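You operate a simulated robot arm through the tools that you are given. There is no shell and no other tool. Be economical: measure what you need, move in short steps, check, and stop when the job is done.

The job below is to be done with a simulated robot arm. You get a single attempt, and the scene is never put back.

JOB
Put things in order on the beech table. At the end: the black belt from the beech table stands on top of the blue hardback book (marked "LAKES"); the grey paper ball from the beech table stands where the black belt stood; one of the cloth buttons from the beech table is on top of the brown carton on the beech table; the orange clothes peg from the beech table stands where the grey paper ball stood; whatever was shut is shut again. Leave all else as you found it, and nothing knocked over.
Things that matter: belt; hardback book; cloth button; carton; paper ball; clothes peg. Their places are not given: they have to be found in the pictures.

Only the result counts: the job must be done as asked and must still hold three seconds after the hand-in. Knocking over, shifting, dropping, spilling or breaking anything else fails it. Flat cloth is picked up by pressing the open fingertips on it (5 to 10 N) and closing them slowly along it; thin cloth reads only 2 to 8 mm in the jaws.

ROBOT AND FRAMES
A 6-joint arm with a two-finger parallel gripper, fixed in place. Base frame: the origin is at the foot of the arm, x ahead of it, y to its left, z up; the work surface is at about z = 85. Lengths are in cm, angles in degrees, forces in N, time in s.
With the tool pointing down near the work surface it reaches from about 24 to 64 cm from the base axis. Its first joint turns from -66.0 to 66.0 degrees. Payload 2.7 kg.
Tool frame: the origin (TCP) lies between the finger pads and is the grasp point; the fingertips stand 2.3 cm ahead of it; z points along the fingers, y is the line along which they close. Largest opening 9.4 cm; finger width 3.8, thickness 1; the body of the gripper, 5.4 by 9.6 cm, starts 3.9 cm behind the TCP.
Orientation is that of the tool frame in the base frame, as [roll, pitch, yaw] about the fixed x, y, z axes, in that order (R = Rz(yaw) Ry(pitch) Rx(roll)). With the fingers straight down and closing along the base's y, the tool's x points along the base's -x, its y along +y and its z along -z.

CONTROLS
- The arm moves only by the tool servo_tool. Its argument "targets" is a list that holds one entry, the list of rows, each a list of 7 numbers: the shift along the tool's x, y, z in cm, then the turn, a rotation vector about the tool's x, y, z in degrees, then the closure, from 0 (fully open) to 1 (shut). In form: [[[x, y, z, wx, wy, wz, jaw], ...]]. A call has 1 to 8 rows; each row shifts and turns the commanded pose from where the row before left it, along the tool's axes as they then stand. Rows are played at 5 a second. More than 5 cm and 8.6 degrees between two rows, or a gripper value outside its range, and nothing of the call is played. Where a pose cannot be reached the arm comes as near as it can. A force on the tool above 40 N (or 10 N above the force at the start of the call, whichever is more), or a blocked arm, ends the call early, and 0.2 s more pass. Each finger travels about 4.5 cm/s and halts on what it meets, pressing with about 43 N; the grip force reading is that of the motor and also rises with nothing between the fingers. The clock runs only during rows and for 0.2 s after the last one: add rows that do not move to give the fingers time. It gives the time, the measured TCP pose, the force on the tool (base axes), the opening and the grip force at its end, in the units of the frame above (readings bear some noise), and new pictures: "views" is both (left out), scene, wrist or none.
- Cameras (640 x 400 px; columns grow to the right, rows downward): "scene" is fixed at [7.33, -42.85, 141.02]; the picture's right is [0.74, -0.68, 0.00], its down [-0.45, -0.49, -0.75] and it looks along [0.50, 0.55, -0.67] (base axes); focal length 265 px, centre (320, 200). "wrist" rides on the gripper at [8.6, 1.6, -7.4] in the tool frame; the picture's right is [-0.18, 0.98, 0.00], its down [-0.58, -0.11, -0.81] and it looks along [-0.79, -0.15, 0.59] (tool axes); focal length 243 px, centre (320, 200).
- pixel_to_xyz(camera, pixels): for up to 12 pixels [column, row] of the newest picture of that camera ("zoom" is the newest enlarged one), the place [x, y, z] in the base frame of the surface seen there, good to about 0.2 cm, but the place of the scene camera against the robot may be out by one fixed shift of up to 2.5 cm in any direction. The clock stands still meanwhile.
- zoom(camera, box): a new picture of the part [left, top, right, bottom] of that camera's present view, enlarged. The clock stands still meanwhile.
- job_done(): hands the job in; it is judged then, once.

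Work in short steps. Measure before you move; look again where a grasp or a placing could have gone wrong, and mend it. You have 80 turns and 170 pictures in all, those below and enlarged ones among them. Open the gripper and draw the arm clear of the work before you hand the job in, unless the task says otherwise; then end with one line.

The tools are called after "Request:" by a JSON object that holds its "name" and its "arguments". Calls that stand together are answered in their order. servo_tool: Moves the arm, as the interface text tells. Its arguments: {"type":"object","properties":{"targets":{"type":"array"},"views":{"type":"string","enum":["both","scene","wrist","none"]}},"required":["targets"]} The other tools are called the same way: pixel_to_xyz (camera, pixels) gives the place of the surface under pixels of a picture; zoom (camera, box) takes an enlarged picture of a part of a camera's view; job_done () hands the job in.

At the start:

```text
t: 0.0
tool_pos: [44.67, -6.4, 118.3]
ee_rot: [180.0, 0.0, -180.0]
force: [-0.4, 0.2, 0.5]
gripper_width: 9.41
gripper_force: 0.0
```

scene: 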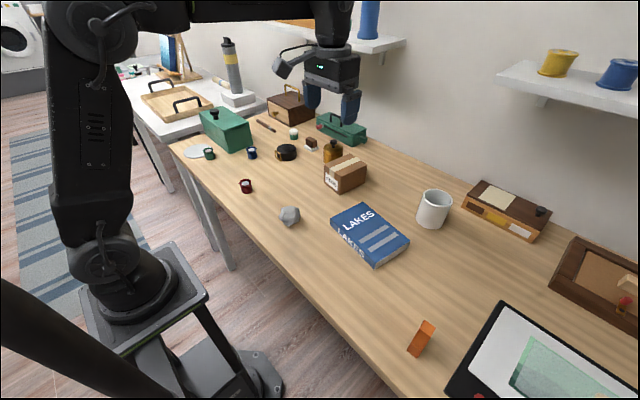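
wrist: 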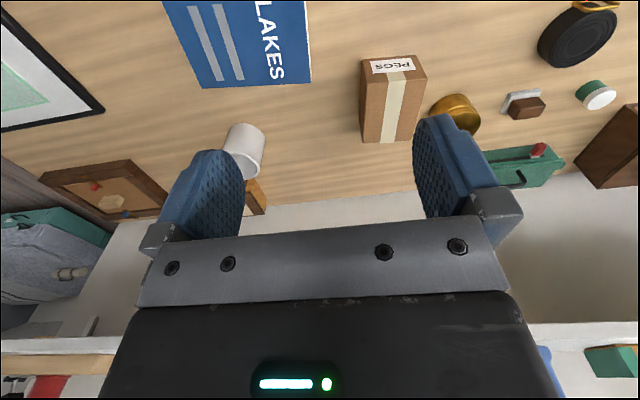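

The scene shows the book near (368,235), the ball at (290,215), the peg at (420,338), the carton at (345,173) and a coiled belt at about (286,152). I'll zoom in for details and to find the buttons.

Request:
{"name": "zoom", "arguments": {"camera": "scene", "box": [170, 80, 370, 205]}}

Request:
{"name": "zoom", "arguments": {"camera": "scene", "box": [400, 160, 640, 310]}}

Request:
{"name": "pixel_to_xyz", "arguments": {"camera": "scene", "pixels": [[286, 150], [290, 213], [420, 338], [345, 165], [368, 235], [246, 185], [252, 152], [209, 153], [295, 133], [200, 150], [311, 143], [434, 195]]}}

```text
3.20 times, centred on (270, 142) of scene
```

zoom: 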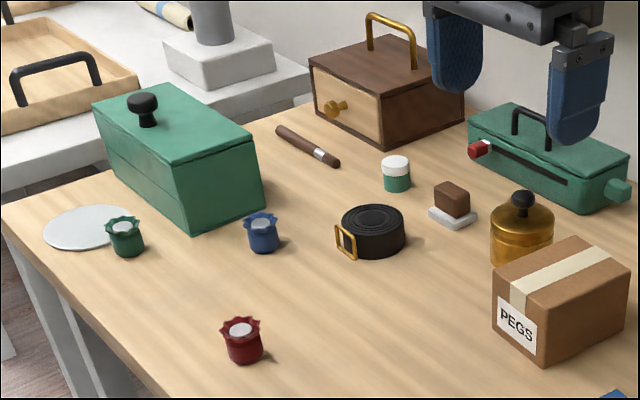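

```text
2.67 times, centred on (520, 235) of scene
```

zoom: 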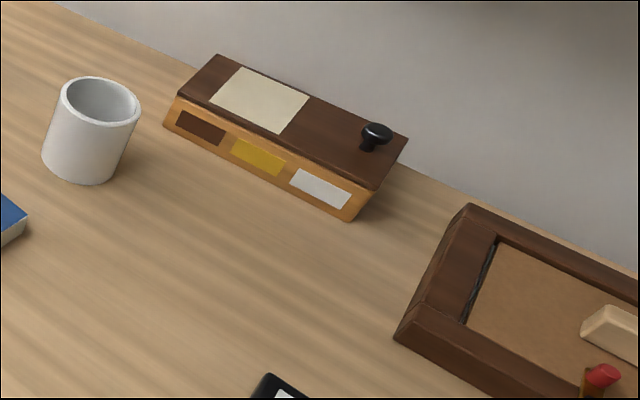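

```text
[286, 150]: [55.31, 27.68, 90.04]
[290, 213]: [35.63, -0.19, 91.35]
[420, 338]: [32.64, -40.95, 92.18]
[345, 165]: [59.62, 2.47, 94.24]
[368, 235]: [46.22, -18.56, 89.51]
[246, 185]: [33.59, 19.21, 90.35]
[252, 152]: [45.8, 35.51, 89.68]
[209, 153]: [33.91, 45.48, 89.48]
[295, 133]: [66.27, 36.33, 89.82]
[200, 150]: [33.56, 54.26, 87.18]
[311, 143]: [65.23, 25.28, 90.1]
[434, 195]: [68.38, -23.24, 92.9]
```

The buttons aren't obvious yet, so I'll zoom into the wrist view of the tray and the other items. I'll also measure shared points there to get the scene camera's offset.

Request:
{"name": "zoom", "arguments": {"camera": "wrist", "box": [0, 120, 200, 245]}}

Request:
{"name": "zoom", "arguments": {"camera": "wrist", "box": [400, 0, 640, 200]}}

Request:
{"name": "zoom", "arguments": {"camera": "scene", "box": [520, 220, 640, 400]}}

Request:
{"name": "pixel_to_xyz", "arguments": {"camera": "wrist", "pixels": [[310, 82], [204, 87], [330, 60], [362, 57], [418, 57], [422, 86], [362, 84], [580, 35], [530, 100], [598, 95], [264, 130], [305, 2]]}}

Request:
{"name": "pixel_to_xyz", "arguments": {"camera": "scene", "pixels": [[367, 203], [408, 243], [330, 216], [374, 265], [328, 155], [346, 164], [367, 166], [352, 151], [400, 300], [460, 250], [330, 250], [300, 180]]}}

```text
3.20 times, centred on (100, 182) of wrist
```

zoom: 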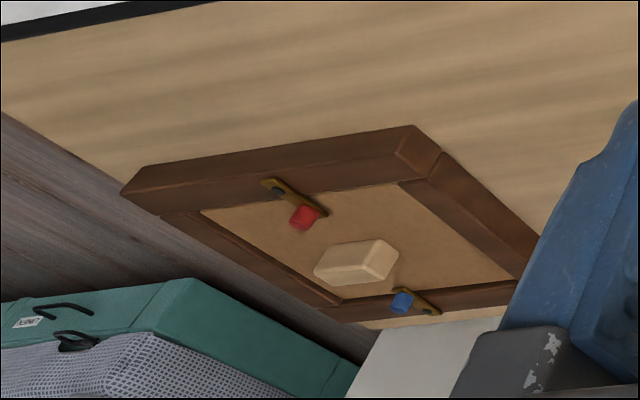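

```text
2.00 times, centred on (520, 100) of wrist
```

zoom: 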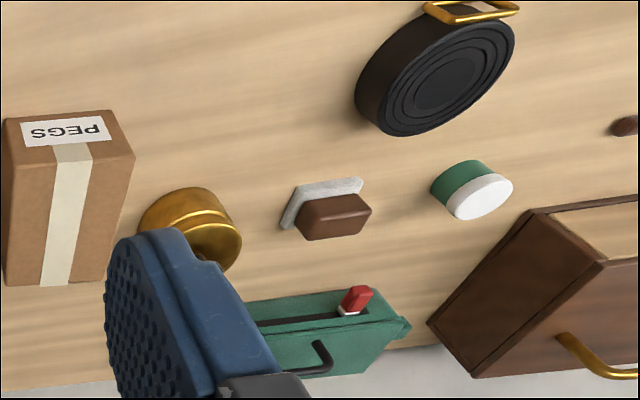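

```text
2.22 times, centred on (580, 310) of scene
```

zoom: 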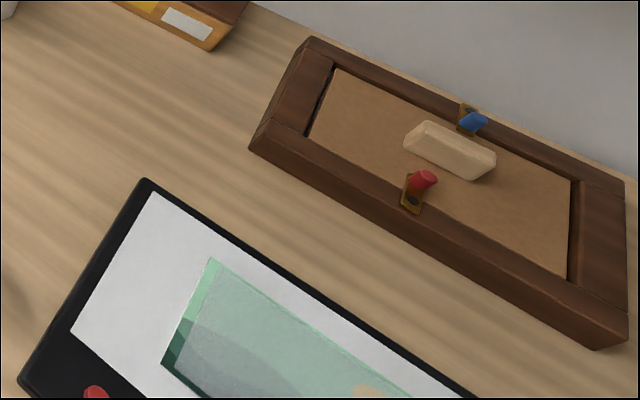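

```text
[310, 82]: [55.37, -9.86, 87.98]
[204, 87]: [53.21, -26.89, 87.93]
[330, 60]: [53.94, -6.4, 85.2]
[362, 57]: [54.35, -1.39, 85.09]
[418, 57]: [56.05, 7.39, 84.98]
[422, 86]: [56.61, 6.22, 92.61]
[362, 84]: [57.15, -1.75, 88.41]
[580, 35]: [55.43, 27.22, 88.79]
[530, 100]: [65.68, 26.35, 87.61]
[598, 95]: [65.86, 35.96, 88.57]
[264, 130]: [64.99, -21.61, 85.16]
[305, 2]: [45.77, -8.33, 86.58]
```

```text
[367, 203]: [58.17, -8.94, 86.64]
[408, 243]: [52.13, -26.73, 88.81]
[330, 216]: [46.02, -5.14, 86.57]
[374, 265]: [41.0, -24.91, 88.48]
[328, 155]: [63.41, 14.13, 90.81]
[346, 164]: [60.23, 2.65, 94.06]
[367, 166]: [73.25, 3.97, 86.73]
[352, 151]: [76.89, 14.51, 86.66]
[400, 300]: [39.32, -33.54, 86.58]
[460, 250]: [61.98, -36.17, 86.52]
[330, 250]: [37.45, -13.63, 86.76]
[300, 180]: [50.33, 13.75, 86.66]
```

Scene z reads about 1.6 cm too high. I'll look closely at the small scalloped items, which are the best candidates for cloth buttons so far.

Request:
{"name": "zoom", "arguments": {"camera": "scene", "box": [180, 135, 270, 200]}}

Request:
{"name": "zoom", "arguments": {"camera": "scene", "box": [270, 110, 370, 175]}}

Request:
{"name": "zoom", "arguments": {"camera": "scene", "box": [260, 190, 320, 230]}}

```text
6.15 times, centred on (225, 168) of scene
```

zoom: 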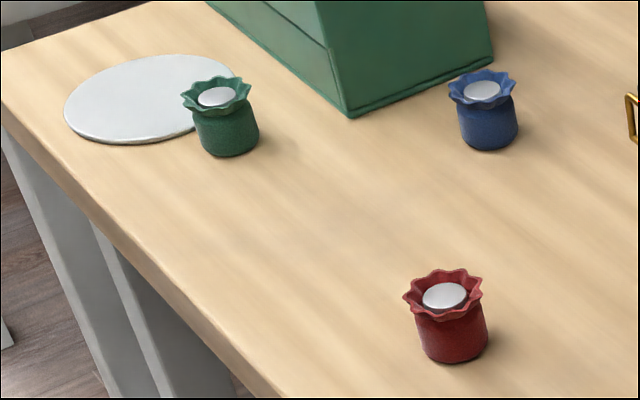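

```text
6.15 times, centred on (320, 142) of scene
```

zoom: 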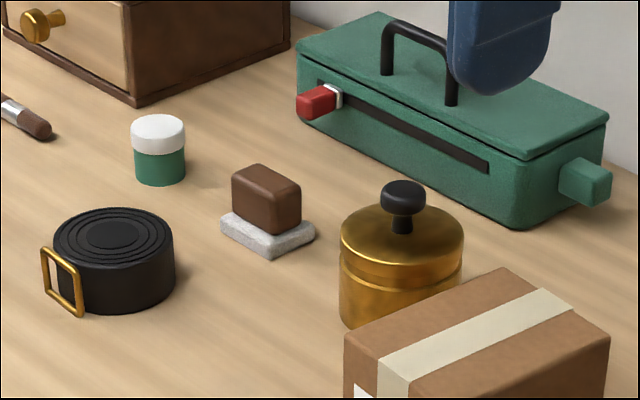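

```text
10.00 times, centred on (290, 210) of scene
```

zoom: 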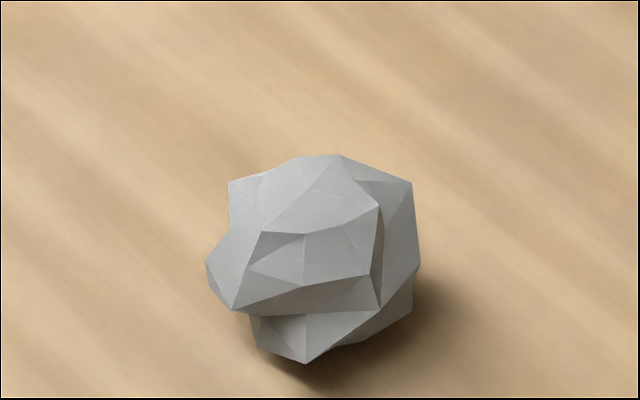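

The scalloped red, blue and green items could be cloth-covered buttons or small holders, so I need a closer look. I'm moving the wrist camera over toward the belt area.

Request:
{"name": "servo_tool", "arguments": {"targets": [[[0.25, 4.1, 1.6, 0, 0, 0, 0], [0.25, 4.1, 1.6, 0, 0, 0, 0], [0.25, 4.1, 1.6, 0, 0, 0, 0], [0.25, 4.1, 1.6, 0, 0, 0, 0], [0.25, 4.1, 1.6, 0, 0, 0, 0], [0.25, 4.1, 1.6, 0, 0, 0, 0], [0.25, 4.1, 1.6, 0, 0, 0, 0], [0, 0, 0, 0, 0, 0, 0]]]}}

```text
t: 1.8
tool_pos: [42.95, 22.32, 107.16]
ee_rot: [-180.0, 0.0, 180.0]
force: [0.1, -0.4, 0.1]
gripper_width: 9.43
gripper_force: 0.0
```

scene: 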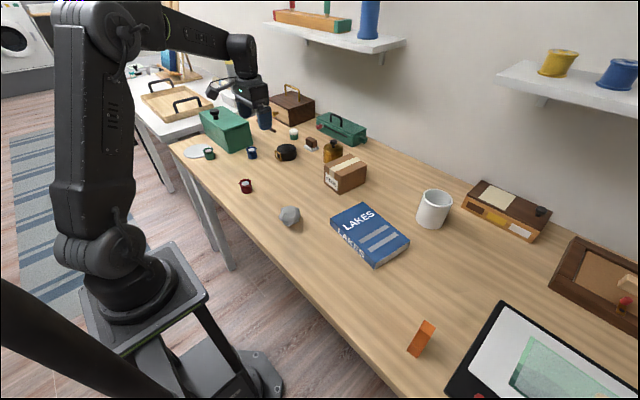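
wrist: 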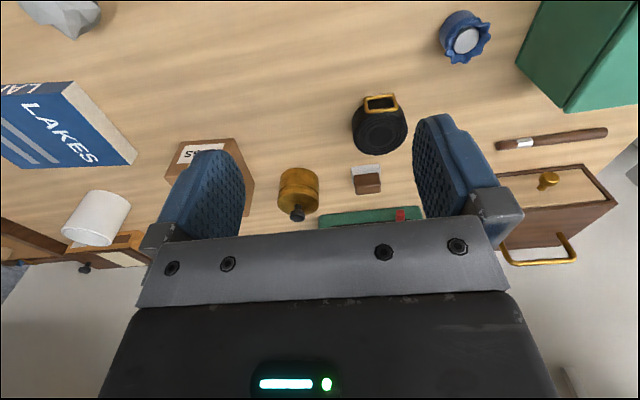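

The wrist view shows the belt at (380,125) and the blue scalloped item at (465,38). I'll zoom on both and measure them.

Request:
{"name": "zoom", "arguments": {"camera": "wrist", "box": [330, 0, 530, 160]}}

Request:
{"name": "pixel_to_xyz", "arguments": {"camera": "wrist", "pixels": [[380, 130], [357, 125], [405, 125], [380, 103], [380, 152], [368, 97], [395, 95], [467, 40], [490, 42], [400, 185], [85, 15], [425, 30]]}}

Request:
{"name": "pixel_to_xyz", "arguments": {"camera": "scene", "pixels": [[287, 149], [278, 153], [276, 159], [297, 152], [252, 151], [246, 184], [290, 208], [288, 145]]}}

```text
2.50 times, centred on (430, 80) of wrist
```

zoom: 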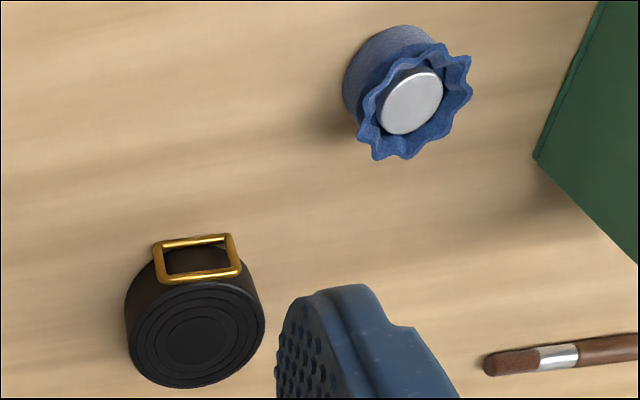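

```text
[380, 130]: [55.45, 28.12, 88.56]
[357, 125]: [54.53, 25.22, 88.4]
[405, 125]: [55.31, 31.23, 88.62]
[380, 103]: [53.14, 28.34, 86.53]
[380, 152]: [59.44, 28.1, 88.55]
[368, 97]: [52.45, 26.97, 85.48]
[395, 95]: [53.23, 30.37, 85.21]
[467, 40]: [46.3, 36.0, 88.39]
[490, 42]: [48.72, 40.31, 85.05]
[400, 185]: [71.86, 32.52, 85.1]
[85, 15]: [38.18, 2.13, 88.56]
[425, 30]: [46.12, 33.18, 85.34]
```

```text
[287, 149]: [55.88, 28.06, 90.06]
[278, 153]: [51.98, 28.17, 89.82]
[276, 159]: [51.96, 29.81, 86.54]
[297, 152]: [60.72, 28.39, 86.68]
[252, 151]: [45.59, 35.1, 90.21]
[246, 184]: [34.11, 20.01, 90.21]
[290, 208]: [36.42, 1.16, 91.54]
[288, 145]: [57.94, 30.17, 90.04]
```

The belt is about 6.3 cm across, centred near (56.1, 28.2), with its top at 88.5 and the buckle on the −x side. I'll move above it.

Request:
{"name": "servo_tool", "arguments": {"targets": [[[-3.29, 1.47, 2.5, 0, 0, 0, 0], [-3.29, 1.47, 2.5, 0, 0, 0, 0], [-3.29, 1.47, 2.5, 0, 0, 0, 0], [-3.29, 1.47, 2.5, 0, 0, 0, 0], [0, 0, 0, 0, 0, 0, 0]]]}}

```text
t: 3.0
tool_pos: [55.96, 27.98, 97.1]
ee_rot: [-180.0, 0.0, 179.9]
force: [-0.1, 0.3, -0.6]
gripper_width: 9.38
gripper_force: 0.1
```

scene: 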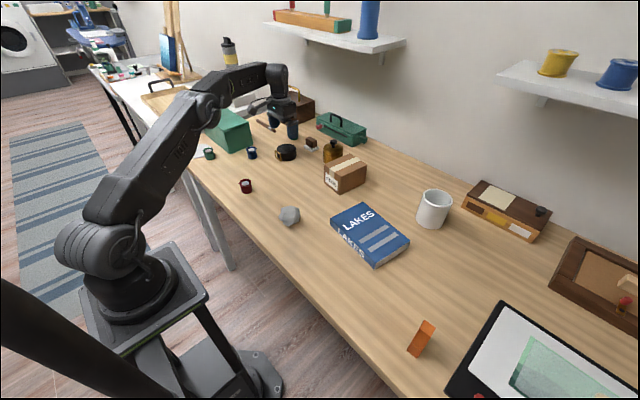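
wrist: 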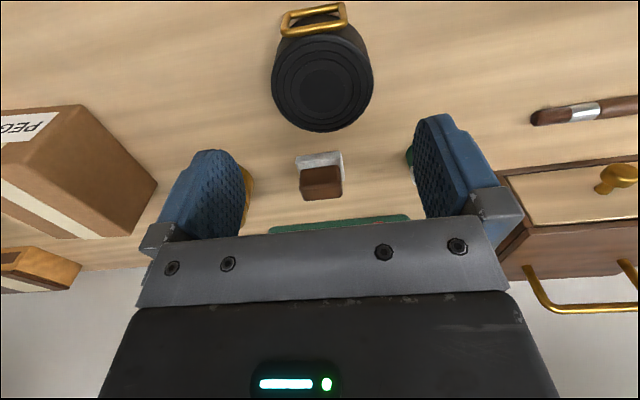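

The belt now fills the area around (322,80), so I'll measure its rim for a precise centre.

Request:
{"name": "pixel_to_xyz", "arguments": {"camera": "wrist", "pixels": [[322, 82], [274, 80], [371, 80], [322, 128], [322, 38], [315, 20], [290, 20], [345, 15], [300, 155], [408, 155], [150, 190]]}}

```text
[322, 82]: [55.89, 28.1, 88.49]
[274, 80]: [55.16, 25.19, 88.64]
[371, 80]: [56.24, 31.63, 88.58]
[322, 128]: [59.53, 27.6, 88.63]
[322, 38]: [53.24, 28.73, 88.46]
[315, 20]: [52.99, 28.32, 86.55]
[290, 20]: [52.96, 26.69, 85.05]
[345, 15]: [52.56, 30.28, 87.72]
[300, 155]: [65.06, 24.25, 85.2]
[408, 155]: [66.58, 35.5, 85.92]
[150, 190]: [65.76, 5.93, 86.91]
```

Belt centre is (56.2, 28.3) and diameter 6.4. I'm descending until the tips are just above the table, then closing on it.

Request:
{"name": "servo_tool", "arguments": {"targets": [[[-0.25, 0.3, 3.0, 0, 0, 0, 0], [0, 0, 3.0, 0, 0, 0, 0], [0, 0, 3.1, 0, 0, 0, 0], [0, 0, 0, 0, 0, 0, 0], [0, 0, 0, 0, 0, 0, 0.5], [0, 0, 0, 0, 0, 0, 0.5], [0, 0, 0, 0, 0, 0, 0.5], [0, 0, 0, 0, 0, 0, 0.5]]]}}

```text
t: 4.8
tool_pos: [56.33, 28.36, 88.08]
ee_rot: [-179.9, 0.0, 179.9]
force: [0.2, 0.2, -0.7]
gripper_width: 7.09
gripper_force: 42.8
```

scene: 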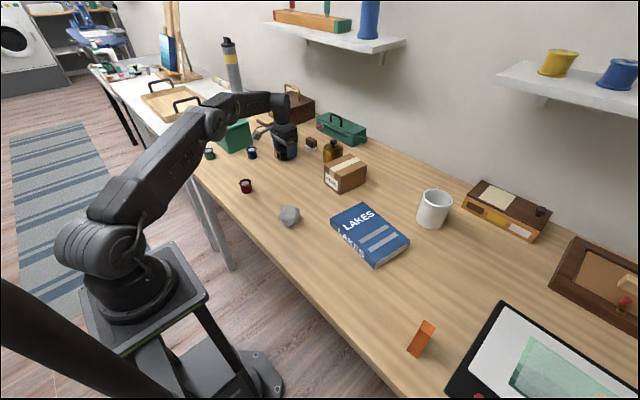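
wrist: 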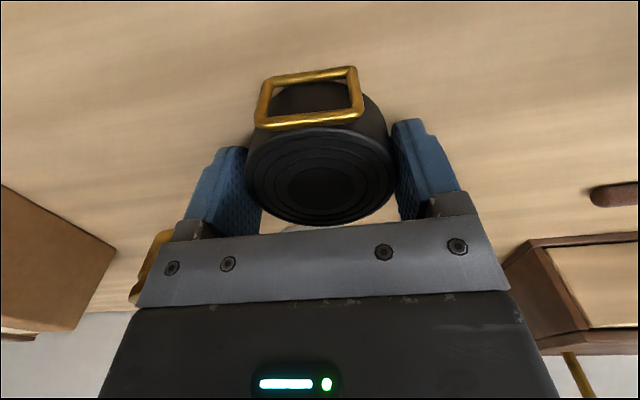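

The belt is gripped at 7.1 cm. I'll lift it straight up, then carry it toward the book.

Request:
{"name": "servo_tool", "arguments": {"targets": [[[0, 0, -3, 0, 0, 0, 0.5], [0, 0, -4.5, 0, 0, 0, 0.5], [0, 0, -4.5, 0, 0, 0, 0.5], [0, 0, -4.5, 0, 0, 0, 0.5], [0, 0, -4.5, 0, 0, 0, 0.5], [2, -4, 0, 0, 0, 0, 0.5], [2, -4, 0, 0, 0, 0, 0.5], [2, -4, 0, 0, 0, 0, 0.5]]], "views": "none"}}

Request:
{"name": "servo_tool", "arguments": {"targets": [[[2, -4.5, 0, 0, 0, 0, 0.5], [2, -4.5, 0, 0, 0, 0, 0.5], [2, -4.5, 0, 0, 0, 0, 0.5], [2, -4.5, 0, 0, 0, 0, 0.5], [2, -4.5, 0, 0, 0, 0, 0.5], [0, -4, 0, 0, 0, 0, 0.5], [0, -3, 0, 0, 0, 0, 0.5], [0, 0, 0, 0, 0, 0, 0.5]]]}}

```text
t: 6.6
tool_pos: [48.9, 15.39, 108.25]
ee_rot: [180.0, 0.1, -180.0]
force: [0.0, 0.8, -1.2]
gripper_width: 7.07
gripper_force: 42.4
out of reach, approached as far as the arm can: row 4, 5
```

```text
t: 8.4
tool_pos: [38.4, -14.11, 108.15]
ee_rot: [180.0, 0.0, -179.9]
force: [-0.5, -0.2, -1.9]
gripper_width: 7.1
gripper_force: 43.4
```

scene: 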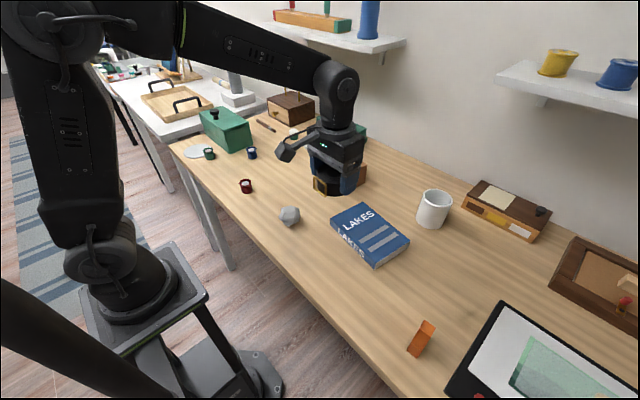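
wrist: 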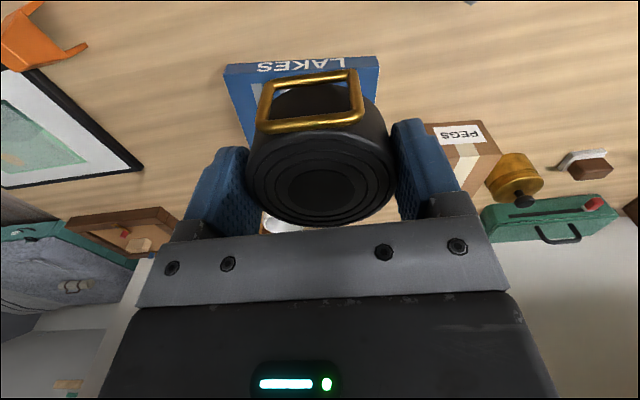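

The book's near edge is visible at rows 60–95. I'll zoom in and measure its corners from both cameras.

Request:
{"name": "zoom", "arguments": {"camera": "wrist", "box": [200, 40, 400, 165]}}

Request:
{"name": "zoom", "arguments": {"camera": "scene", "box": [320, 190, 420, 275]}}

Request:
{"name": "pixel_to_xyz", "arguments": {"camera": "wrist", "pixels": [[228, 76], [226, 67], [377, 66], [376, 57], [240, 110], [376, 90], [245, 135], [100, 215]]}}

Request:
{"name": "pixel_to_xyz", "arguments": {"camera": "scene", "pixels": [[332, 219], [364, 205], [407, 240], [376, 263], [369, 233], [375, 260], [404, 239], [336, 220]]}}

```text
3.20 times, centred on (300, 102) of wrist
```

zoom: 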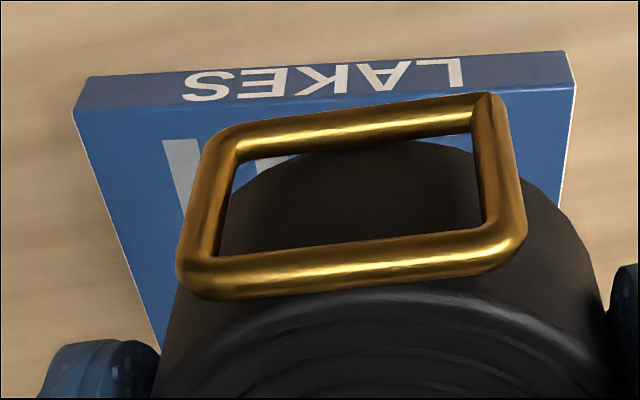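

```text
4.71 times, centred on (370, 232) of scene
```

zoom: 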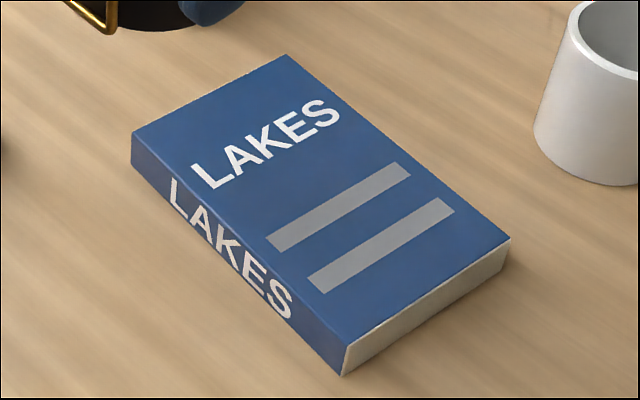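

```text
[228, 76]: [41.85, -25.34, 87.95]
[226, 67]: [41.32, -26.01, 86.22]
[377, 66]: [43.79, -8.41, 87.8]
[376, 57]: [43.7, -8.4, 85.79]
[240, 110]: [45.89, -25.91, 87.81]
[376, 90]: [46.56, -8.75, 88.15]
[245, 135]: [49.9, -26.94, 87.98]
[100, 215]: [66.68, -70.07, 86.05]
```

```text
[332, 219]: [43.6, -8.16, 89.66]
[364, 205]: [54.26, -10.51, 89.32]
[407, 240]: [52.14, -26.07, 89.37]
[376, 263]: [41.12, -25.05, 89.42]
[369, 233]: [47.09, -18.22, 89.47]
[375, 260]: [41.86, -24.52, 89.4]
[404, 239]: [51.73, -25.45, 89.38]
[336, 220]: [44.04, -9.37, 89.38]
```

Book corners are about (41.8,-25.5), (43.8,-8.3), (55.4,-9.9) and (53.2,-26.9), so its centre is (48.5,-17.6) with the top at 88.0. The belt's bottom is 3.03 below the TCP, so I'll stop just above first.

Request:
{"name": "servo_tool", "arguments": {"targets": [[[-2.55, -0.87, 2.8, 0, 0, 0, 0.5], [-2.55, -0.87, 2.8, 0, 0, 0, 0.5], [-2.55, -0.87, 2.8, 0, 0, 0, 0.5], [-2.55, -0.87, 2.8, 0, 0, 0, 0.5], [0, 0, 2.4, 0, 0, 0, 0.5], [0, 0, 2.4, 0, 0, 0, 0.5], [0, 0, 0, 0, 0, 0, 0.5]]]}}

```text
t: 10.0
tool_pos: [48.96, -17.68, 92.39]
ee_rot: [180.0, 0.0, 180.0]
force: [0.3, 0.2, -2.3]
gripper_width: 7.09
gripper_force: 43.3
```

scene: 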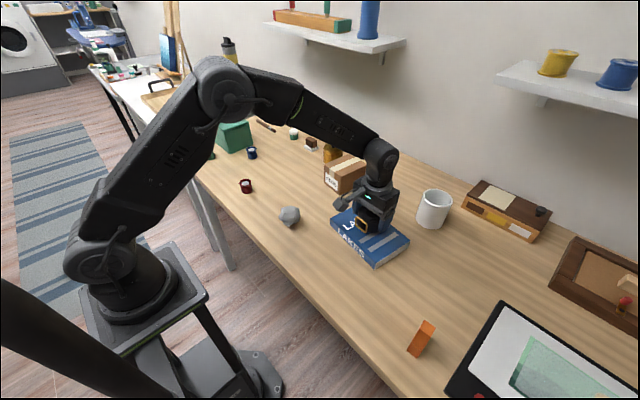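
wrist: 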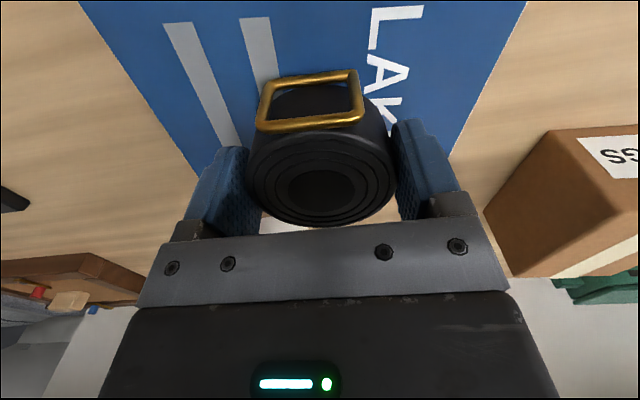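

The belt is centred over the book. I'm lowering the last ~1.2 cm, opening the jaws and rising.

Request:
{"name": "servo_tool", "arguments": {"targets": [[[0.3, 0, 0.8, 0, 0, 0, 0.5], [0, 0, 0.45, 0, 0, 0, 0.5], [0, 0, 0, 0, 0, 0, 0.5]]], "views": "none"}}

Request:
{"name": "servo_tool", "arguments": {"targets": [[[0, 0, 0, 0, 0, 0, 0.15], [0, 0, 0, 0, 0, 0, 0.0], [0, 0, 0, 0, 0, 0, 0], [0, 0, -3, 0, 0, 0, 0], [0, 0, -4, 0, 0, 0, 0], [4, 0, -2, 0, 0, 0, 0], [4, 0, -2, 0, 0, 0, 0], [0, 0, 0, 0, 0, 0, 0]]]}}

```text
t: 10.8
tool_pos: [48.64, -17.7, 90.95]
ee_rot: [180.0, -0.1, 180.0]
force: [0.3, 0.7, -1.7]
gripper_width: 7.09
gripper_force: 42.9
```

```text
t: 12.6
tool_pos: [40.46, -17.54, 102.26]
ee_rot: [-180.0, 0.0, -180.0]
force: [-0.1, 0.2, 0.2]
gripper_width: 9.4
gripper_force: 0.1
```

scene: 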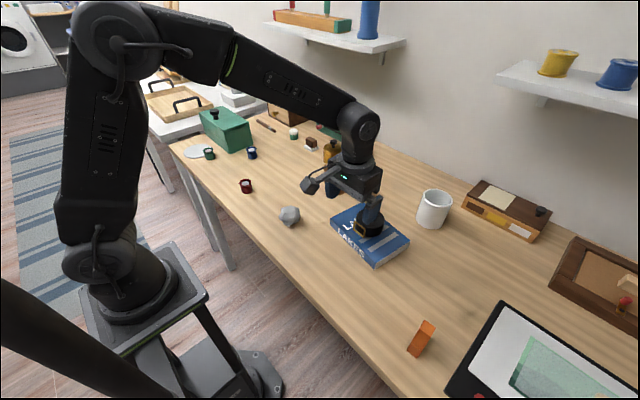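
wrist: 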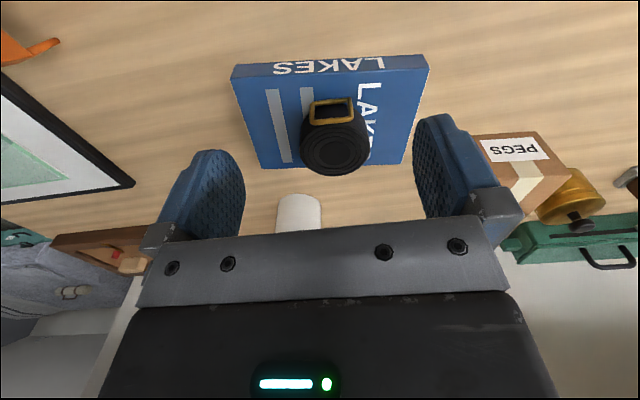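

The belt sits on the book. Next I go behind the paper ball to view it, near scene pixel (290,213).

Request:
{"name": "servo_tool", "arguments": {"targets": [[[2.2, 3.6, 0, 0, 0, 0, 0], [2.2, 3.6, 0, 0, 0, 0, 0], [2.2, 3.6, 0, 0, 0, 0, 0], [2.2, 3.6, 0, 0, 0, 0, 0], [2.2, 3.4, 0, 0, 0, 0, 0], [0, 0, 0, 0, 0, 0, 0]]], "views": "wrist"}}

```text
t: 14.0
tool_pos: [29.3, 0.39, 102.16]
ee_rot: [179.9, 0.0, 180.0]
force: [-0.2, 0.2, 0.7]
gripper_width: 9.42
gripper_force: 0.1
```

wrist: 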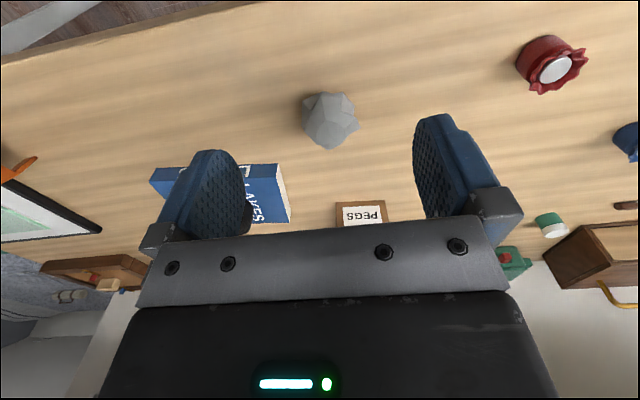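

The ball is at (330,120). I'll zoom and measure it, and look at the red item at (552,65) too.

Request:
{"name": "zoom", "arguments": {"camera": "wrist", "box": [280, 70, 380, 160]}}

Request:
{"name": "zoom", "arguments": {"camera": "wrist", "box": [500, 20, 620, 110]}}

Request:
{"name": "pixel_to_xyz", "arguments": {"camera": "wrist", "pixels": [[330, 120], [306, 118], [355, 122], [330, 147], [318, 95], [303, 97], [345, 93], [330, 135], [345, 105], [315, 105], [555, 68], [530, 60]]}}

```text
4.44 times, centred on (330, 115) of wrist
```

zoom: 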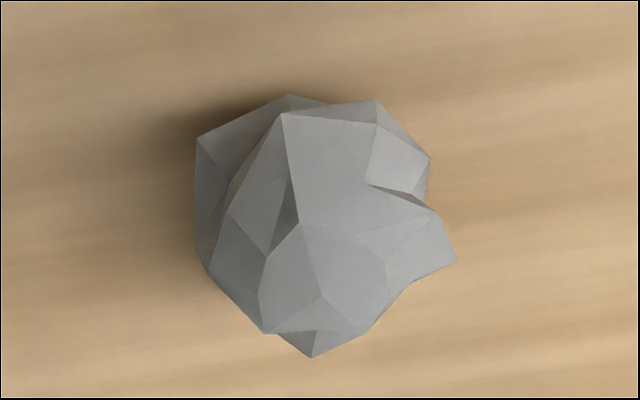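

```text
4.44 times, centred on (560, 65) of wrist
```

zoom: 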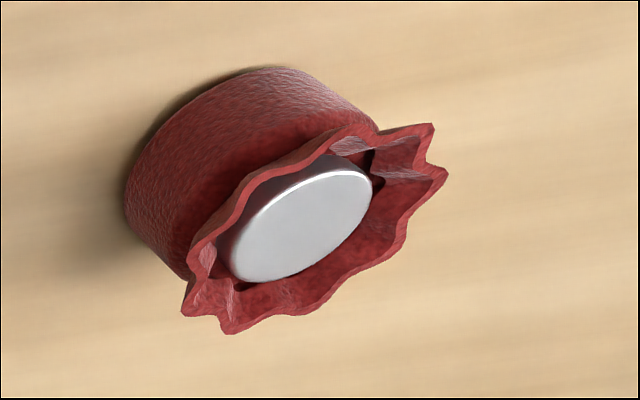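

```text
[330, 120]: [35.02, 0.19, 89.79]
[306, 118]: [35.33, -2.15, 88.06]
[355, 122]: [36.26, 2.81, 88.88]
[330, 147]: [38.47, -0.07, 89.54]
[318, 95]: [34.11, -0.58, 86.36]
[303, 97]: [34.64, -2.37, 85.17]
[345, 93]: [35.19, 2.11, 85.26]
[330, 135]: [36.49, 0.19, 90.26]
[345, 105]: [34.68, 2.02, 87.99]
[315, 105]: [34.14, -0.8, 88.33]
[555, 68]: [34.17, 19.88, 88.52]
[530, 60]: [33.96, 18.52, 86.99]
```

The ball spans x 33.9–38.5 and y −2.2 to 2.7, so its centre is about (36.2, 0.25) with the top at 90.3. I'm descending and closing gently on it.

Request:
{"name": "servo_tool", "arguments": {"targets": [[[-2.3, 0, 3.5, 0, 0, 0, 0], [-2.3, 0, 3.5, 0, 0, 0, 0], [-2.3, -0.1, 3.5, 0, 0, 0, 0], [0, 0, 3.6, 0, 0, 0, 0], [0, 0, 0, 0, 0, 0, 0.2], [0, 0, 0, 0, 0, 0, 0.4], [0, 0, 0, 0, 0, 0, 0.5], [0, 0, 0, 0, 0, 0, 0.5]]]}}

```text
t: 15.8
tool_pos: [36.53, 0.33, 87.84]
ee_rot: [180.0, 0.1, 179.9]
force: [-0.2, 0.3, 0.0]
gripper_width: 5.21
gripper_force: 43.3
```

scene: 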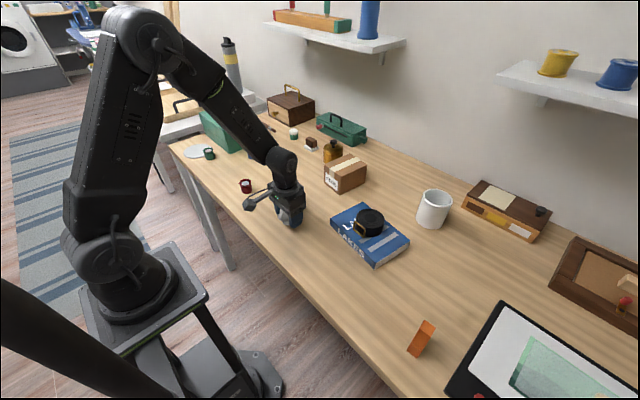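
wrist: 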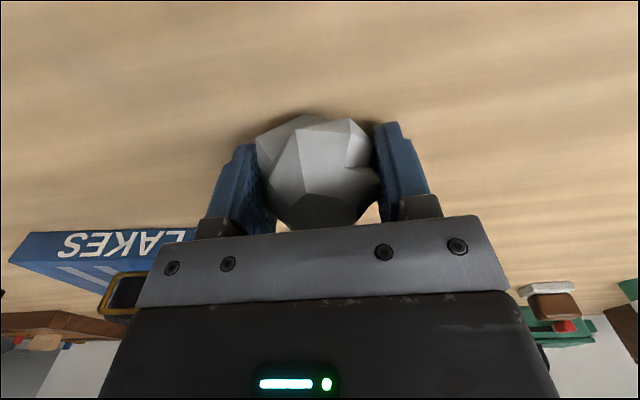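

Ball is held at 5.2 cm. I'll lift it and carry it to the belt's old place at (56.2, 28.3), stopping a bit above.

Request:
{"name": "servo_tool", "arguments": {"targets": [[[0, 0, -3, 0, 0, 0, 0.5], [0, 0, -4, 0, 0, 0, 0.5], [0, 0, -4, 0, 0, 0, 0.5], [-2.5, 3.5, 0, 0, 0, 0, 0.5], [-2.5, 3.5, 0, 0, 0, 0, 0.5], [-2.5, 3.5, 0, 0, 0, 0, 0.5], [-2.5, 3.5, 0, 0, 0, 0, 0.5], [-2.5, 3.5, 0, 0, 0, 0, 0.5]]], "views": "none"}}

Request:
{"name": "servo_tool", "arguments": {"targets": [[[-2.5, 3.5, 0, 0, 0, 0, 0.5], [-2.5, 3.5, 0, 0, 0, 0, 0.5], [-2.5, 3.5, 0, 0, 0, 0, 0.5], [0, 0, 4, 0, 0, 0, 0.5], [0, 0, 4, 0, 0, 0, 0.5], [0, 0, 0, 0, 0, 0, 0.5]]]}}

```text
t: 17.6
tool_pos: [48.96, 17.76, 99.18]
ee_rot: [180.0, 0.0, 179.8]
force: [0.0, -0.5, -0.4]
gripper_width: 5.27
gripper_force: 42.7
```

```text
t: 19.0
tool_pos: [56.72, 28.0, 90.82]
ee_rot: [179.9, -0.1, 180.0]
force: [0.5, 0.1, -0.3]
gripper_width: 5.24
gripper_force: 42.6
```

scene: 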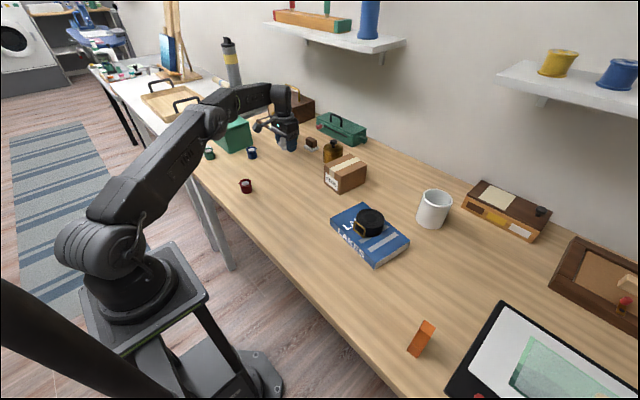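
wrist: 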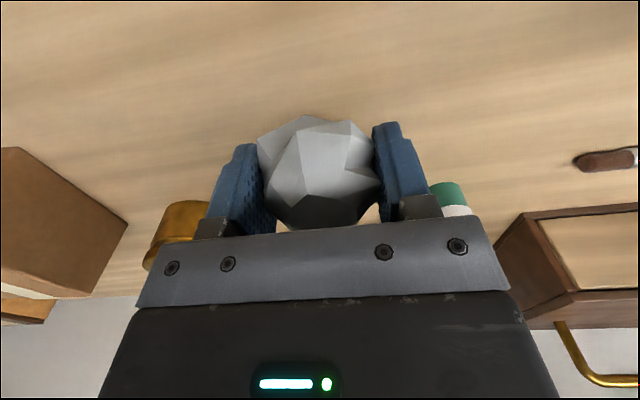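

The ball is at (56.7, 28.0, 90.8). I'll lower it to the grasp height, release slowly and withdraw.

Request:
{"name": "servo_tool", "arguments": {"targets": [[[0.15, 0.3, 1.5, 0, 0, 0, 0.5], [0, 0, 1.4, 0, 0, 0, 0.5], [0, 0, 0, 0, 0, 0, 0.5], [0, 0, 0, 0, 0, 0, 0.4], [0, 0, 0, 0, 0, 0, 0.3], [0, 0, 0, 0, 0, 0, 0.1], [0, 0, 0, 0, 0, 0, 0], [0, 0, 0, 0, 0, 0, 0]]], "views": "none"}}

Request:
{"name": "servo_tool", "arguments": {"targets": [[[0, 0, -3, 0, 0, 0, 0], [0, 0, -4, 0, 0, 0, 0], [4, 0, -2, 0, 0, 0, 0], [4, 0, -2, 0, 0, 0, 0], [4, 0, -2, 0, 0, 0, 0], [0, 0, 0, 0, 0, 0, 0]]]}}

```text
t: 20.8
tool_pos: [56.51, 28.53, 87.93]
ee_rot: [179.9, 0.0, 179.9]
force: [0.1, 0.5, 1.2]
gripper_width: 9.39
gripper_force: 0.0
```

```text
t: 22.2
tool_pos: [44.01, 28.74, 101.24]
ee_rot: [179.9, 0.0, -180.0]
force: [-0.5, 0.0, 0.6]
gripper_width: 9.41
gripper_force: 0.1
```

scene: 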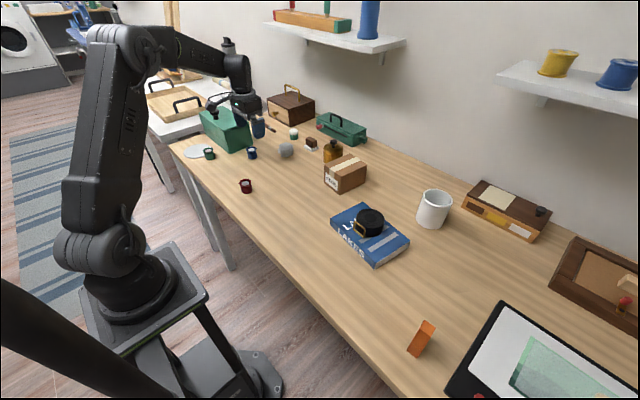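
wrist: 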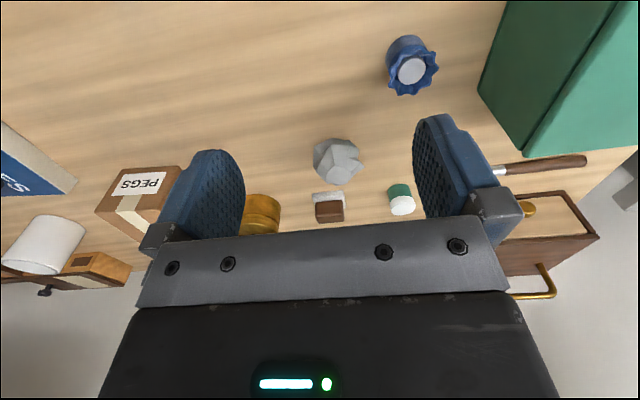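

The ball is standing at (338,160). I'll check its position and take another look at the small items and containers here.

Request:
{"name": "pixel_to_xyz", "arguments": {"camera": "wrist", "pixels": [[338, 160], [315, 158], [361, 162], [338, 183], [330, 141], [342, 141]]}}

Request:
{"name": "zoom", "arguments": {"camera": "wrist", "box": [380, 20, 640, 300]}}

Request:
{"name": "zoom", "arguments": {"camera": "scene", "box": [455, 165, 560, 250]}}

```text
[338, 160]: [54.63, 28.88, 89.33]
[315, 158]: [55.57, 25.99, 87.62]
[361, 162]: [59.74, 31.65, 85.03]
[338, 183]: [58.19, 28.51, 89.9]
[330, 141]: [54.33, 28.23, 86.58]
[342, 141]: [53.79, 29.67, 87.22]
```

```text
1.43 times, centred on (510, 160) of wrist
```

zoom: 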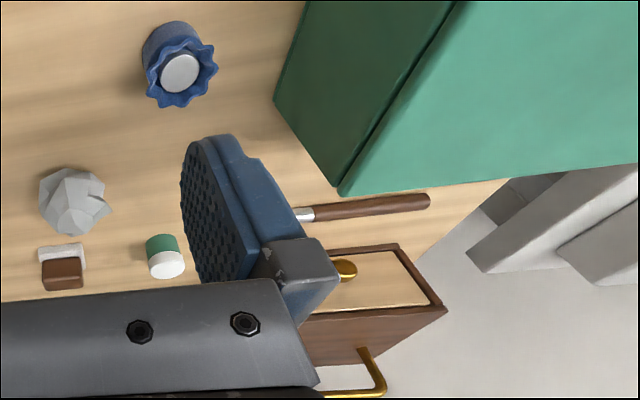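

```text
4.71 times, centred on (508, 208) of scene
```

zoom: 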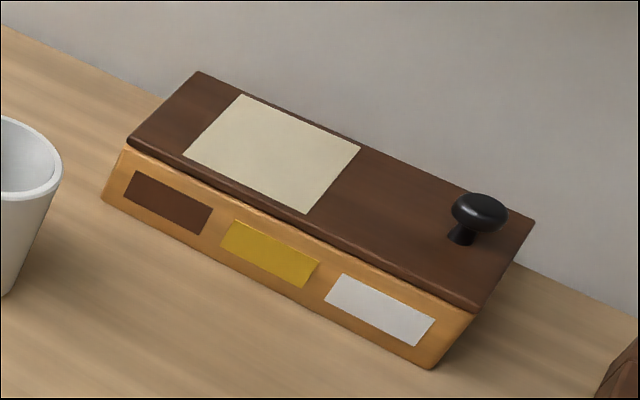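

The ball is at about (56.2, 28.5), matching the belt's old centre. The three cloth-textured gathered items with metal centres are the only buttons in sight, and red stands the most free, so I'll view it from behind.

Request:
{"name": "servo_tool", "arguments": {"targets": [[[4.2, -2.1, 0, 0, 0, 0, 0], [4.2, -2.1, 0, 0, 0, 0, 0], [4.2, -2.1, 0, 0, 0, 0, 0], [4.2, -2.1, 0, 0, 0, 0, 0], [0, 0, 0, 0, 0, 0, 0]]], "views": "wrist"}}

```text
t: 23.4
tool_pos: [27.36, 20.14, 100.89]
ee_rot: [180.0, -0.1, -180.0]
force: [0.6, 0.0, -0.8]
gripper_width: 9.4
gripper_force: 0.0
```

wrist: 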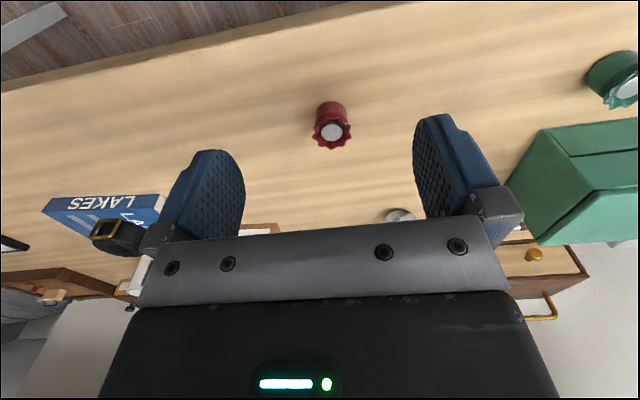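

Red item is at (332,128); I'll zoom and measure it.

Request:
{"name": "zoom", "arguments": {"camera": "wrist", "box": [290, 85, 380, 165]}}

Request:
{"name": "pixel_to_xyz", "arguments": {"camera": "wrist", "pixels": [[332, 132], [314, 132], [350, 130], [330, 149], [332, 118], [318, 110], [345, 108], [330, 103]]}}

```text
5.00 times, centred on (335, 125) of wrist
```

zoom: 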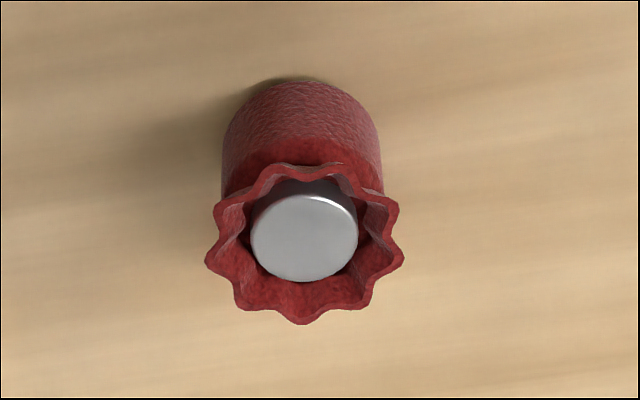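

```text
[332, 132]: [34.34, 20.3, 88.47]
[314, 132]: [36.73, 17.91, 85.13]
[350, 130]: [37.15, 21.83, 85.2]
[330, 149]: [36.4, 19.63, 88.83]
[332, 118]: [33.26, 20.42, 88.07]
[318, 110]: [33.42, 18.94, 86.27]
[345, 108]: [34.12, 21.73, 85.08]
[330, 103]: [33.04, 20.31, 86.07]
```

These may be the buttons, but before committing I want to see the rest of the table, including the mug interior and the sample box. I'll travel toward the peg first and look around on the way.

Request:
{"name": "servo_tool", "arguments": {"targets": [[[-0.7, -4.8, -0.3, 0, 0, 0, 0], [-0.7, -4.8, -0.3, 0, 0, 0, 0], [-0.7, -4.8, -0.3, 0, 0, 0, 0], [-0.7, -4.8, -0.3, 0, 0, 0, 0], [0, -4.8, 0, 0, 0, 0, 0], [0, -4.8, 0, 0, 0, 0, 0], [0, -4.8, 0, 0, 0, 0, 0]]], "views": "none"}}

Request:
{"name": "servo_tool", "arguments": {"targets": [[[0.6, -4.8, 0, 0, 0, 0, 0], [0.6, -4.8, 0, 0, 0, 0, 0], [0.6, -4.8, 0, 0, 0, 0, 0], [0.6, -4.8, 0, 0, 0, 0, 0], [0.6, -4.8, 0, 0, 0, 0, 0], [0, 0, 0, 0, 0, 0, 0]]]}}

```text
t: 25.0
tool_pos: [30.45, -13.4, 102.05]
ee_rot: [-180.0, 0.0, 179.9]
force: [-0.4, 0.0, -0.4]
gripper_width: 9.43
gripper_force: 0.1
```

```text
t: 26.4
tool_pos: [27.42, -37.48, 102.27]
ee_rot: [-180.0, -0.1, 180.0]
force: [-0.3, -0.4, 0.3]
gripper_width: 9.36
gripper_force: 0.1
```

scene: 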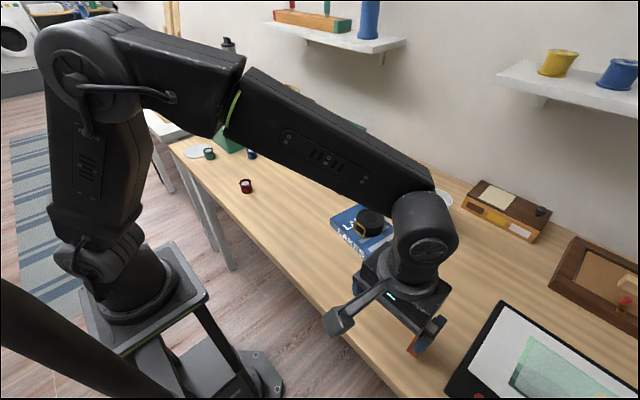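
wrist: 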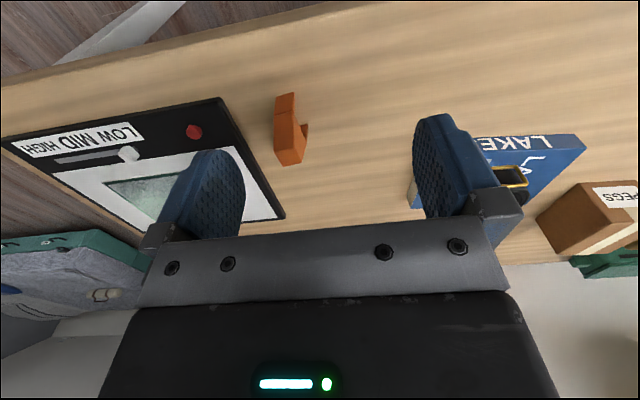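

The peg appears at (290,130), standing upright. I'll zoom and measure it.

Request:
{"name": "zoom", "arguments": {"camera": "wrist", "box": [240, 80, 340, 180]}}

Request:
{"name": "zoom", "arguments": {"camera": "wrist", "box": [0, 80, 240, 330]}}

Request:
{"name": "pixel_to_xyz", "arguments": {"camera": "wrist", "pixels": [[285, 110], [292, 145], [277, 98], [294, 94], [300, 125], [307, 127], [280, 160], [302, 161], [290, 125], [297, 140], [277, 120], [288, 160]]}}

```text
4.00 times, centred on (290, 130) of wrist
```

zoom: 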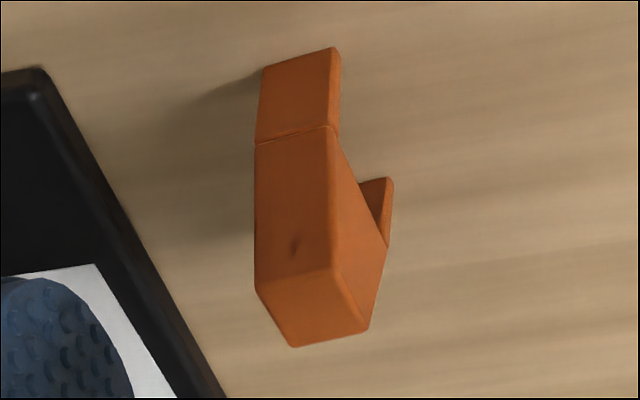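

```text
1.60 times, centred on (120, 205) of wrist
```

zoom: 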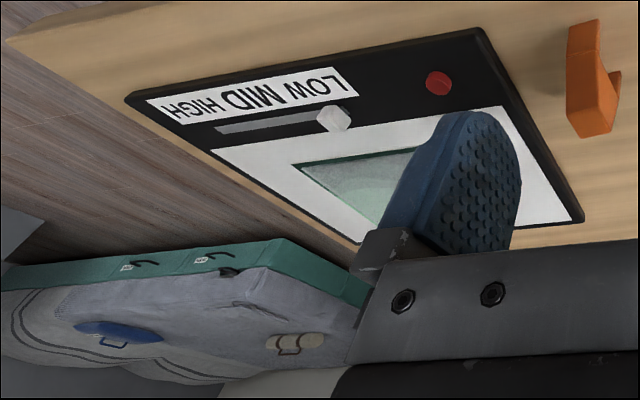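

```text
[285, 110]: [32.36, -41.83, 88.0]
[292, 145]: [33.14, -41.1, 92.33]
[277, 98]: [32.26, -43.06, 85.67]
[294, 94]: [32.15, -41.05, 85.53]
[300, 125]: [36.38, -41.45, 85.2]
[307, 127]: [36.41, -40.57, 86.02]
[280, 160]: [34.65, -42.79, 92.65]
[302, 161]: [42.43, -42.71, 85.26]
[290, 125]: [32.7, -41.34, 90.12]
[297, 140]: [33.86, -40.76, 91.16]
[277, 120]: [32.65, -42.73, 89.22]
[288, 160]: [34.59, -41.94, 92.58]
```

The peg is an A-frame about 2 cm wide in y, with its centre near (34.2,-41.8), top at 92.6, and turned about 6°. I'm descending with the jaws half-closed to stay off the tablet, and stopping before closing.

Request:
{"name": "servo_tool", "arguments": {"targets": [[[-2.2, -1.44, 1.0, 0, 0, 0, 0.2], [-2.2, -1.44, 1.0, 0, 0, 0, 0.4], [-2.2, -1.44, 1.0, 0, 0, 0, 0.45], [0, 0, 2, 0, 0, -6, 0.45], [0, 0, 0, 0, 0, 0, 0.45]]]}}

```text
t: 27.6
tool_pos: [34.05, -41.94, 97.52]
ee_rot: [180.0, 0.0, -173.9]
force: [-0.1, -0.2, 0.1]
gripper_width: 5.18
gripper_force: 0.1
```

scene: 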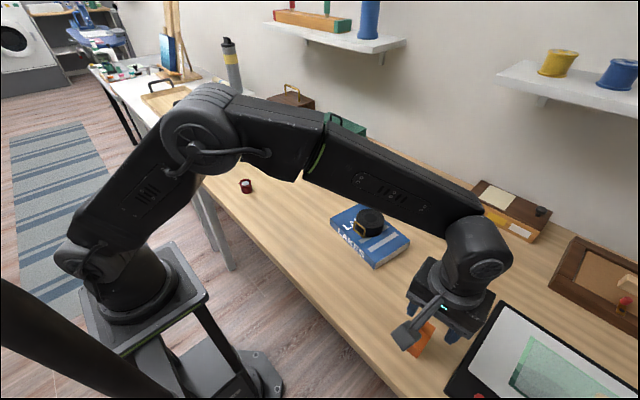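
wrist: 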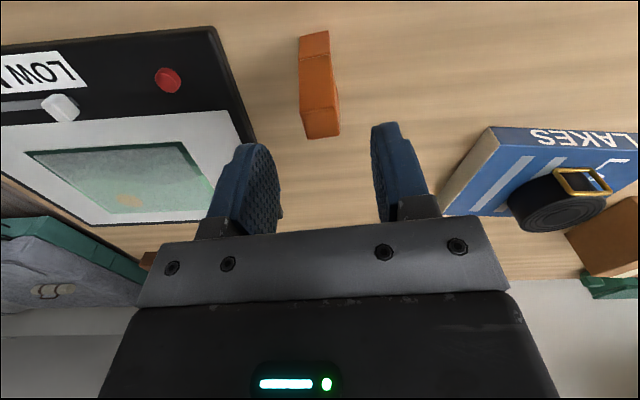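

The peg is well aligned at (320,85), sides parallel to the fingers. I'll measure it once more before the descent.

Request:
{"name": "pixel_to_xyz", "arguments": {"camera": "wrist", "pixels": [[300, 40], [329, 35], [302, 80], [332, 80], [305, 110], [339, 108], [322, 120], [310, 136], [340, 134], [230, 120], [245, 90]]}}

Request:
{"name": "zoom", "arguments": {"camera": "wrist", "box": [270, 10, 370, 150]}}

```text
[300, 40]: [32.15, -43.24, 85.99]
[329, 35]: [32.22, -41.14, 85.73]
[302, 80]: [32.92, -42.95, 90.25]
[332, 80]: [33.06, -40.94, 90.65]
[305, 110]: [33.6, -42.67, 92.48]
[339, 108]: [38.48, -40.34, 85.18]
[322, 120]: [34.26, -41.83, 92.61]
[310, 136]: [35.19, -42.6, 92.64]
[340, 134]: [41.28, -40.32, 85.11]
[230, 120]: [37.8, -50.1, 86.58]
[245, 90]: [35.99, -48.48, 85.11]
```

```text
2.86 times, centred on (320, 80) of wrist
```

zoom: 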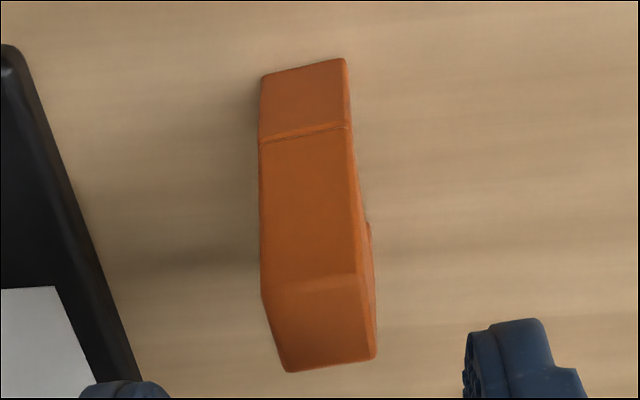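

The top of the peg is centred at (34.3,-41.8). I'll descend 8.1 cm and close on it.

Request:
{"name": "servo_tool", "arguments": {"targets": [[[-0.15, 0.05, 2.7, 0, 0, 0, 0.45], [0, 0, 2.7, 0, 0, 0, 0.45], [0, 0, 2.7, 0, 0, 0, 0.45], [0, 0, 0, 0, 0, 0, 0.6], [0, 0, 0, 0, 0, 0, 0.7], [0, 0, 0, 0, 0, 0, 0.82], [0, 0, 0, 0, 0, 0, 0.85], [0, 0, 0, 0, 0, 0, 0.85]]]}}

```text
t: 29.4
tool_pos: [34.24, -41.51, 89.38]
ee_rot: [-179.9, 0.0, -174.0]
force: [-0.3, 0.3, -0.2]
gripper_width: 2.1
gripper_force: 42.5
```

scene: 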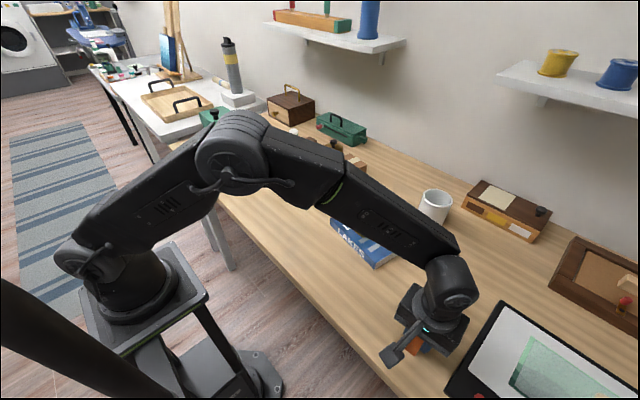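
wrist: 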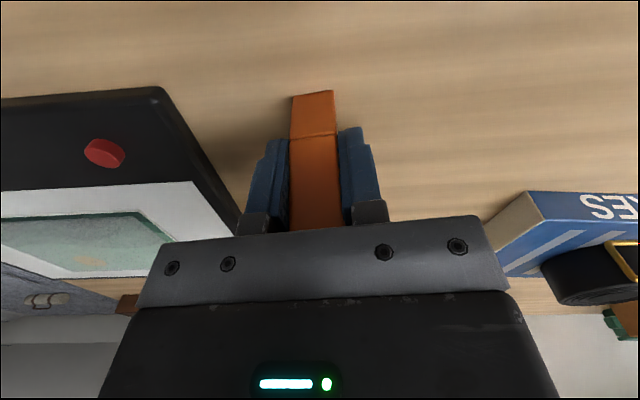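

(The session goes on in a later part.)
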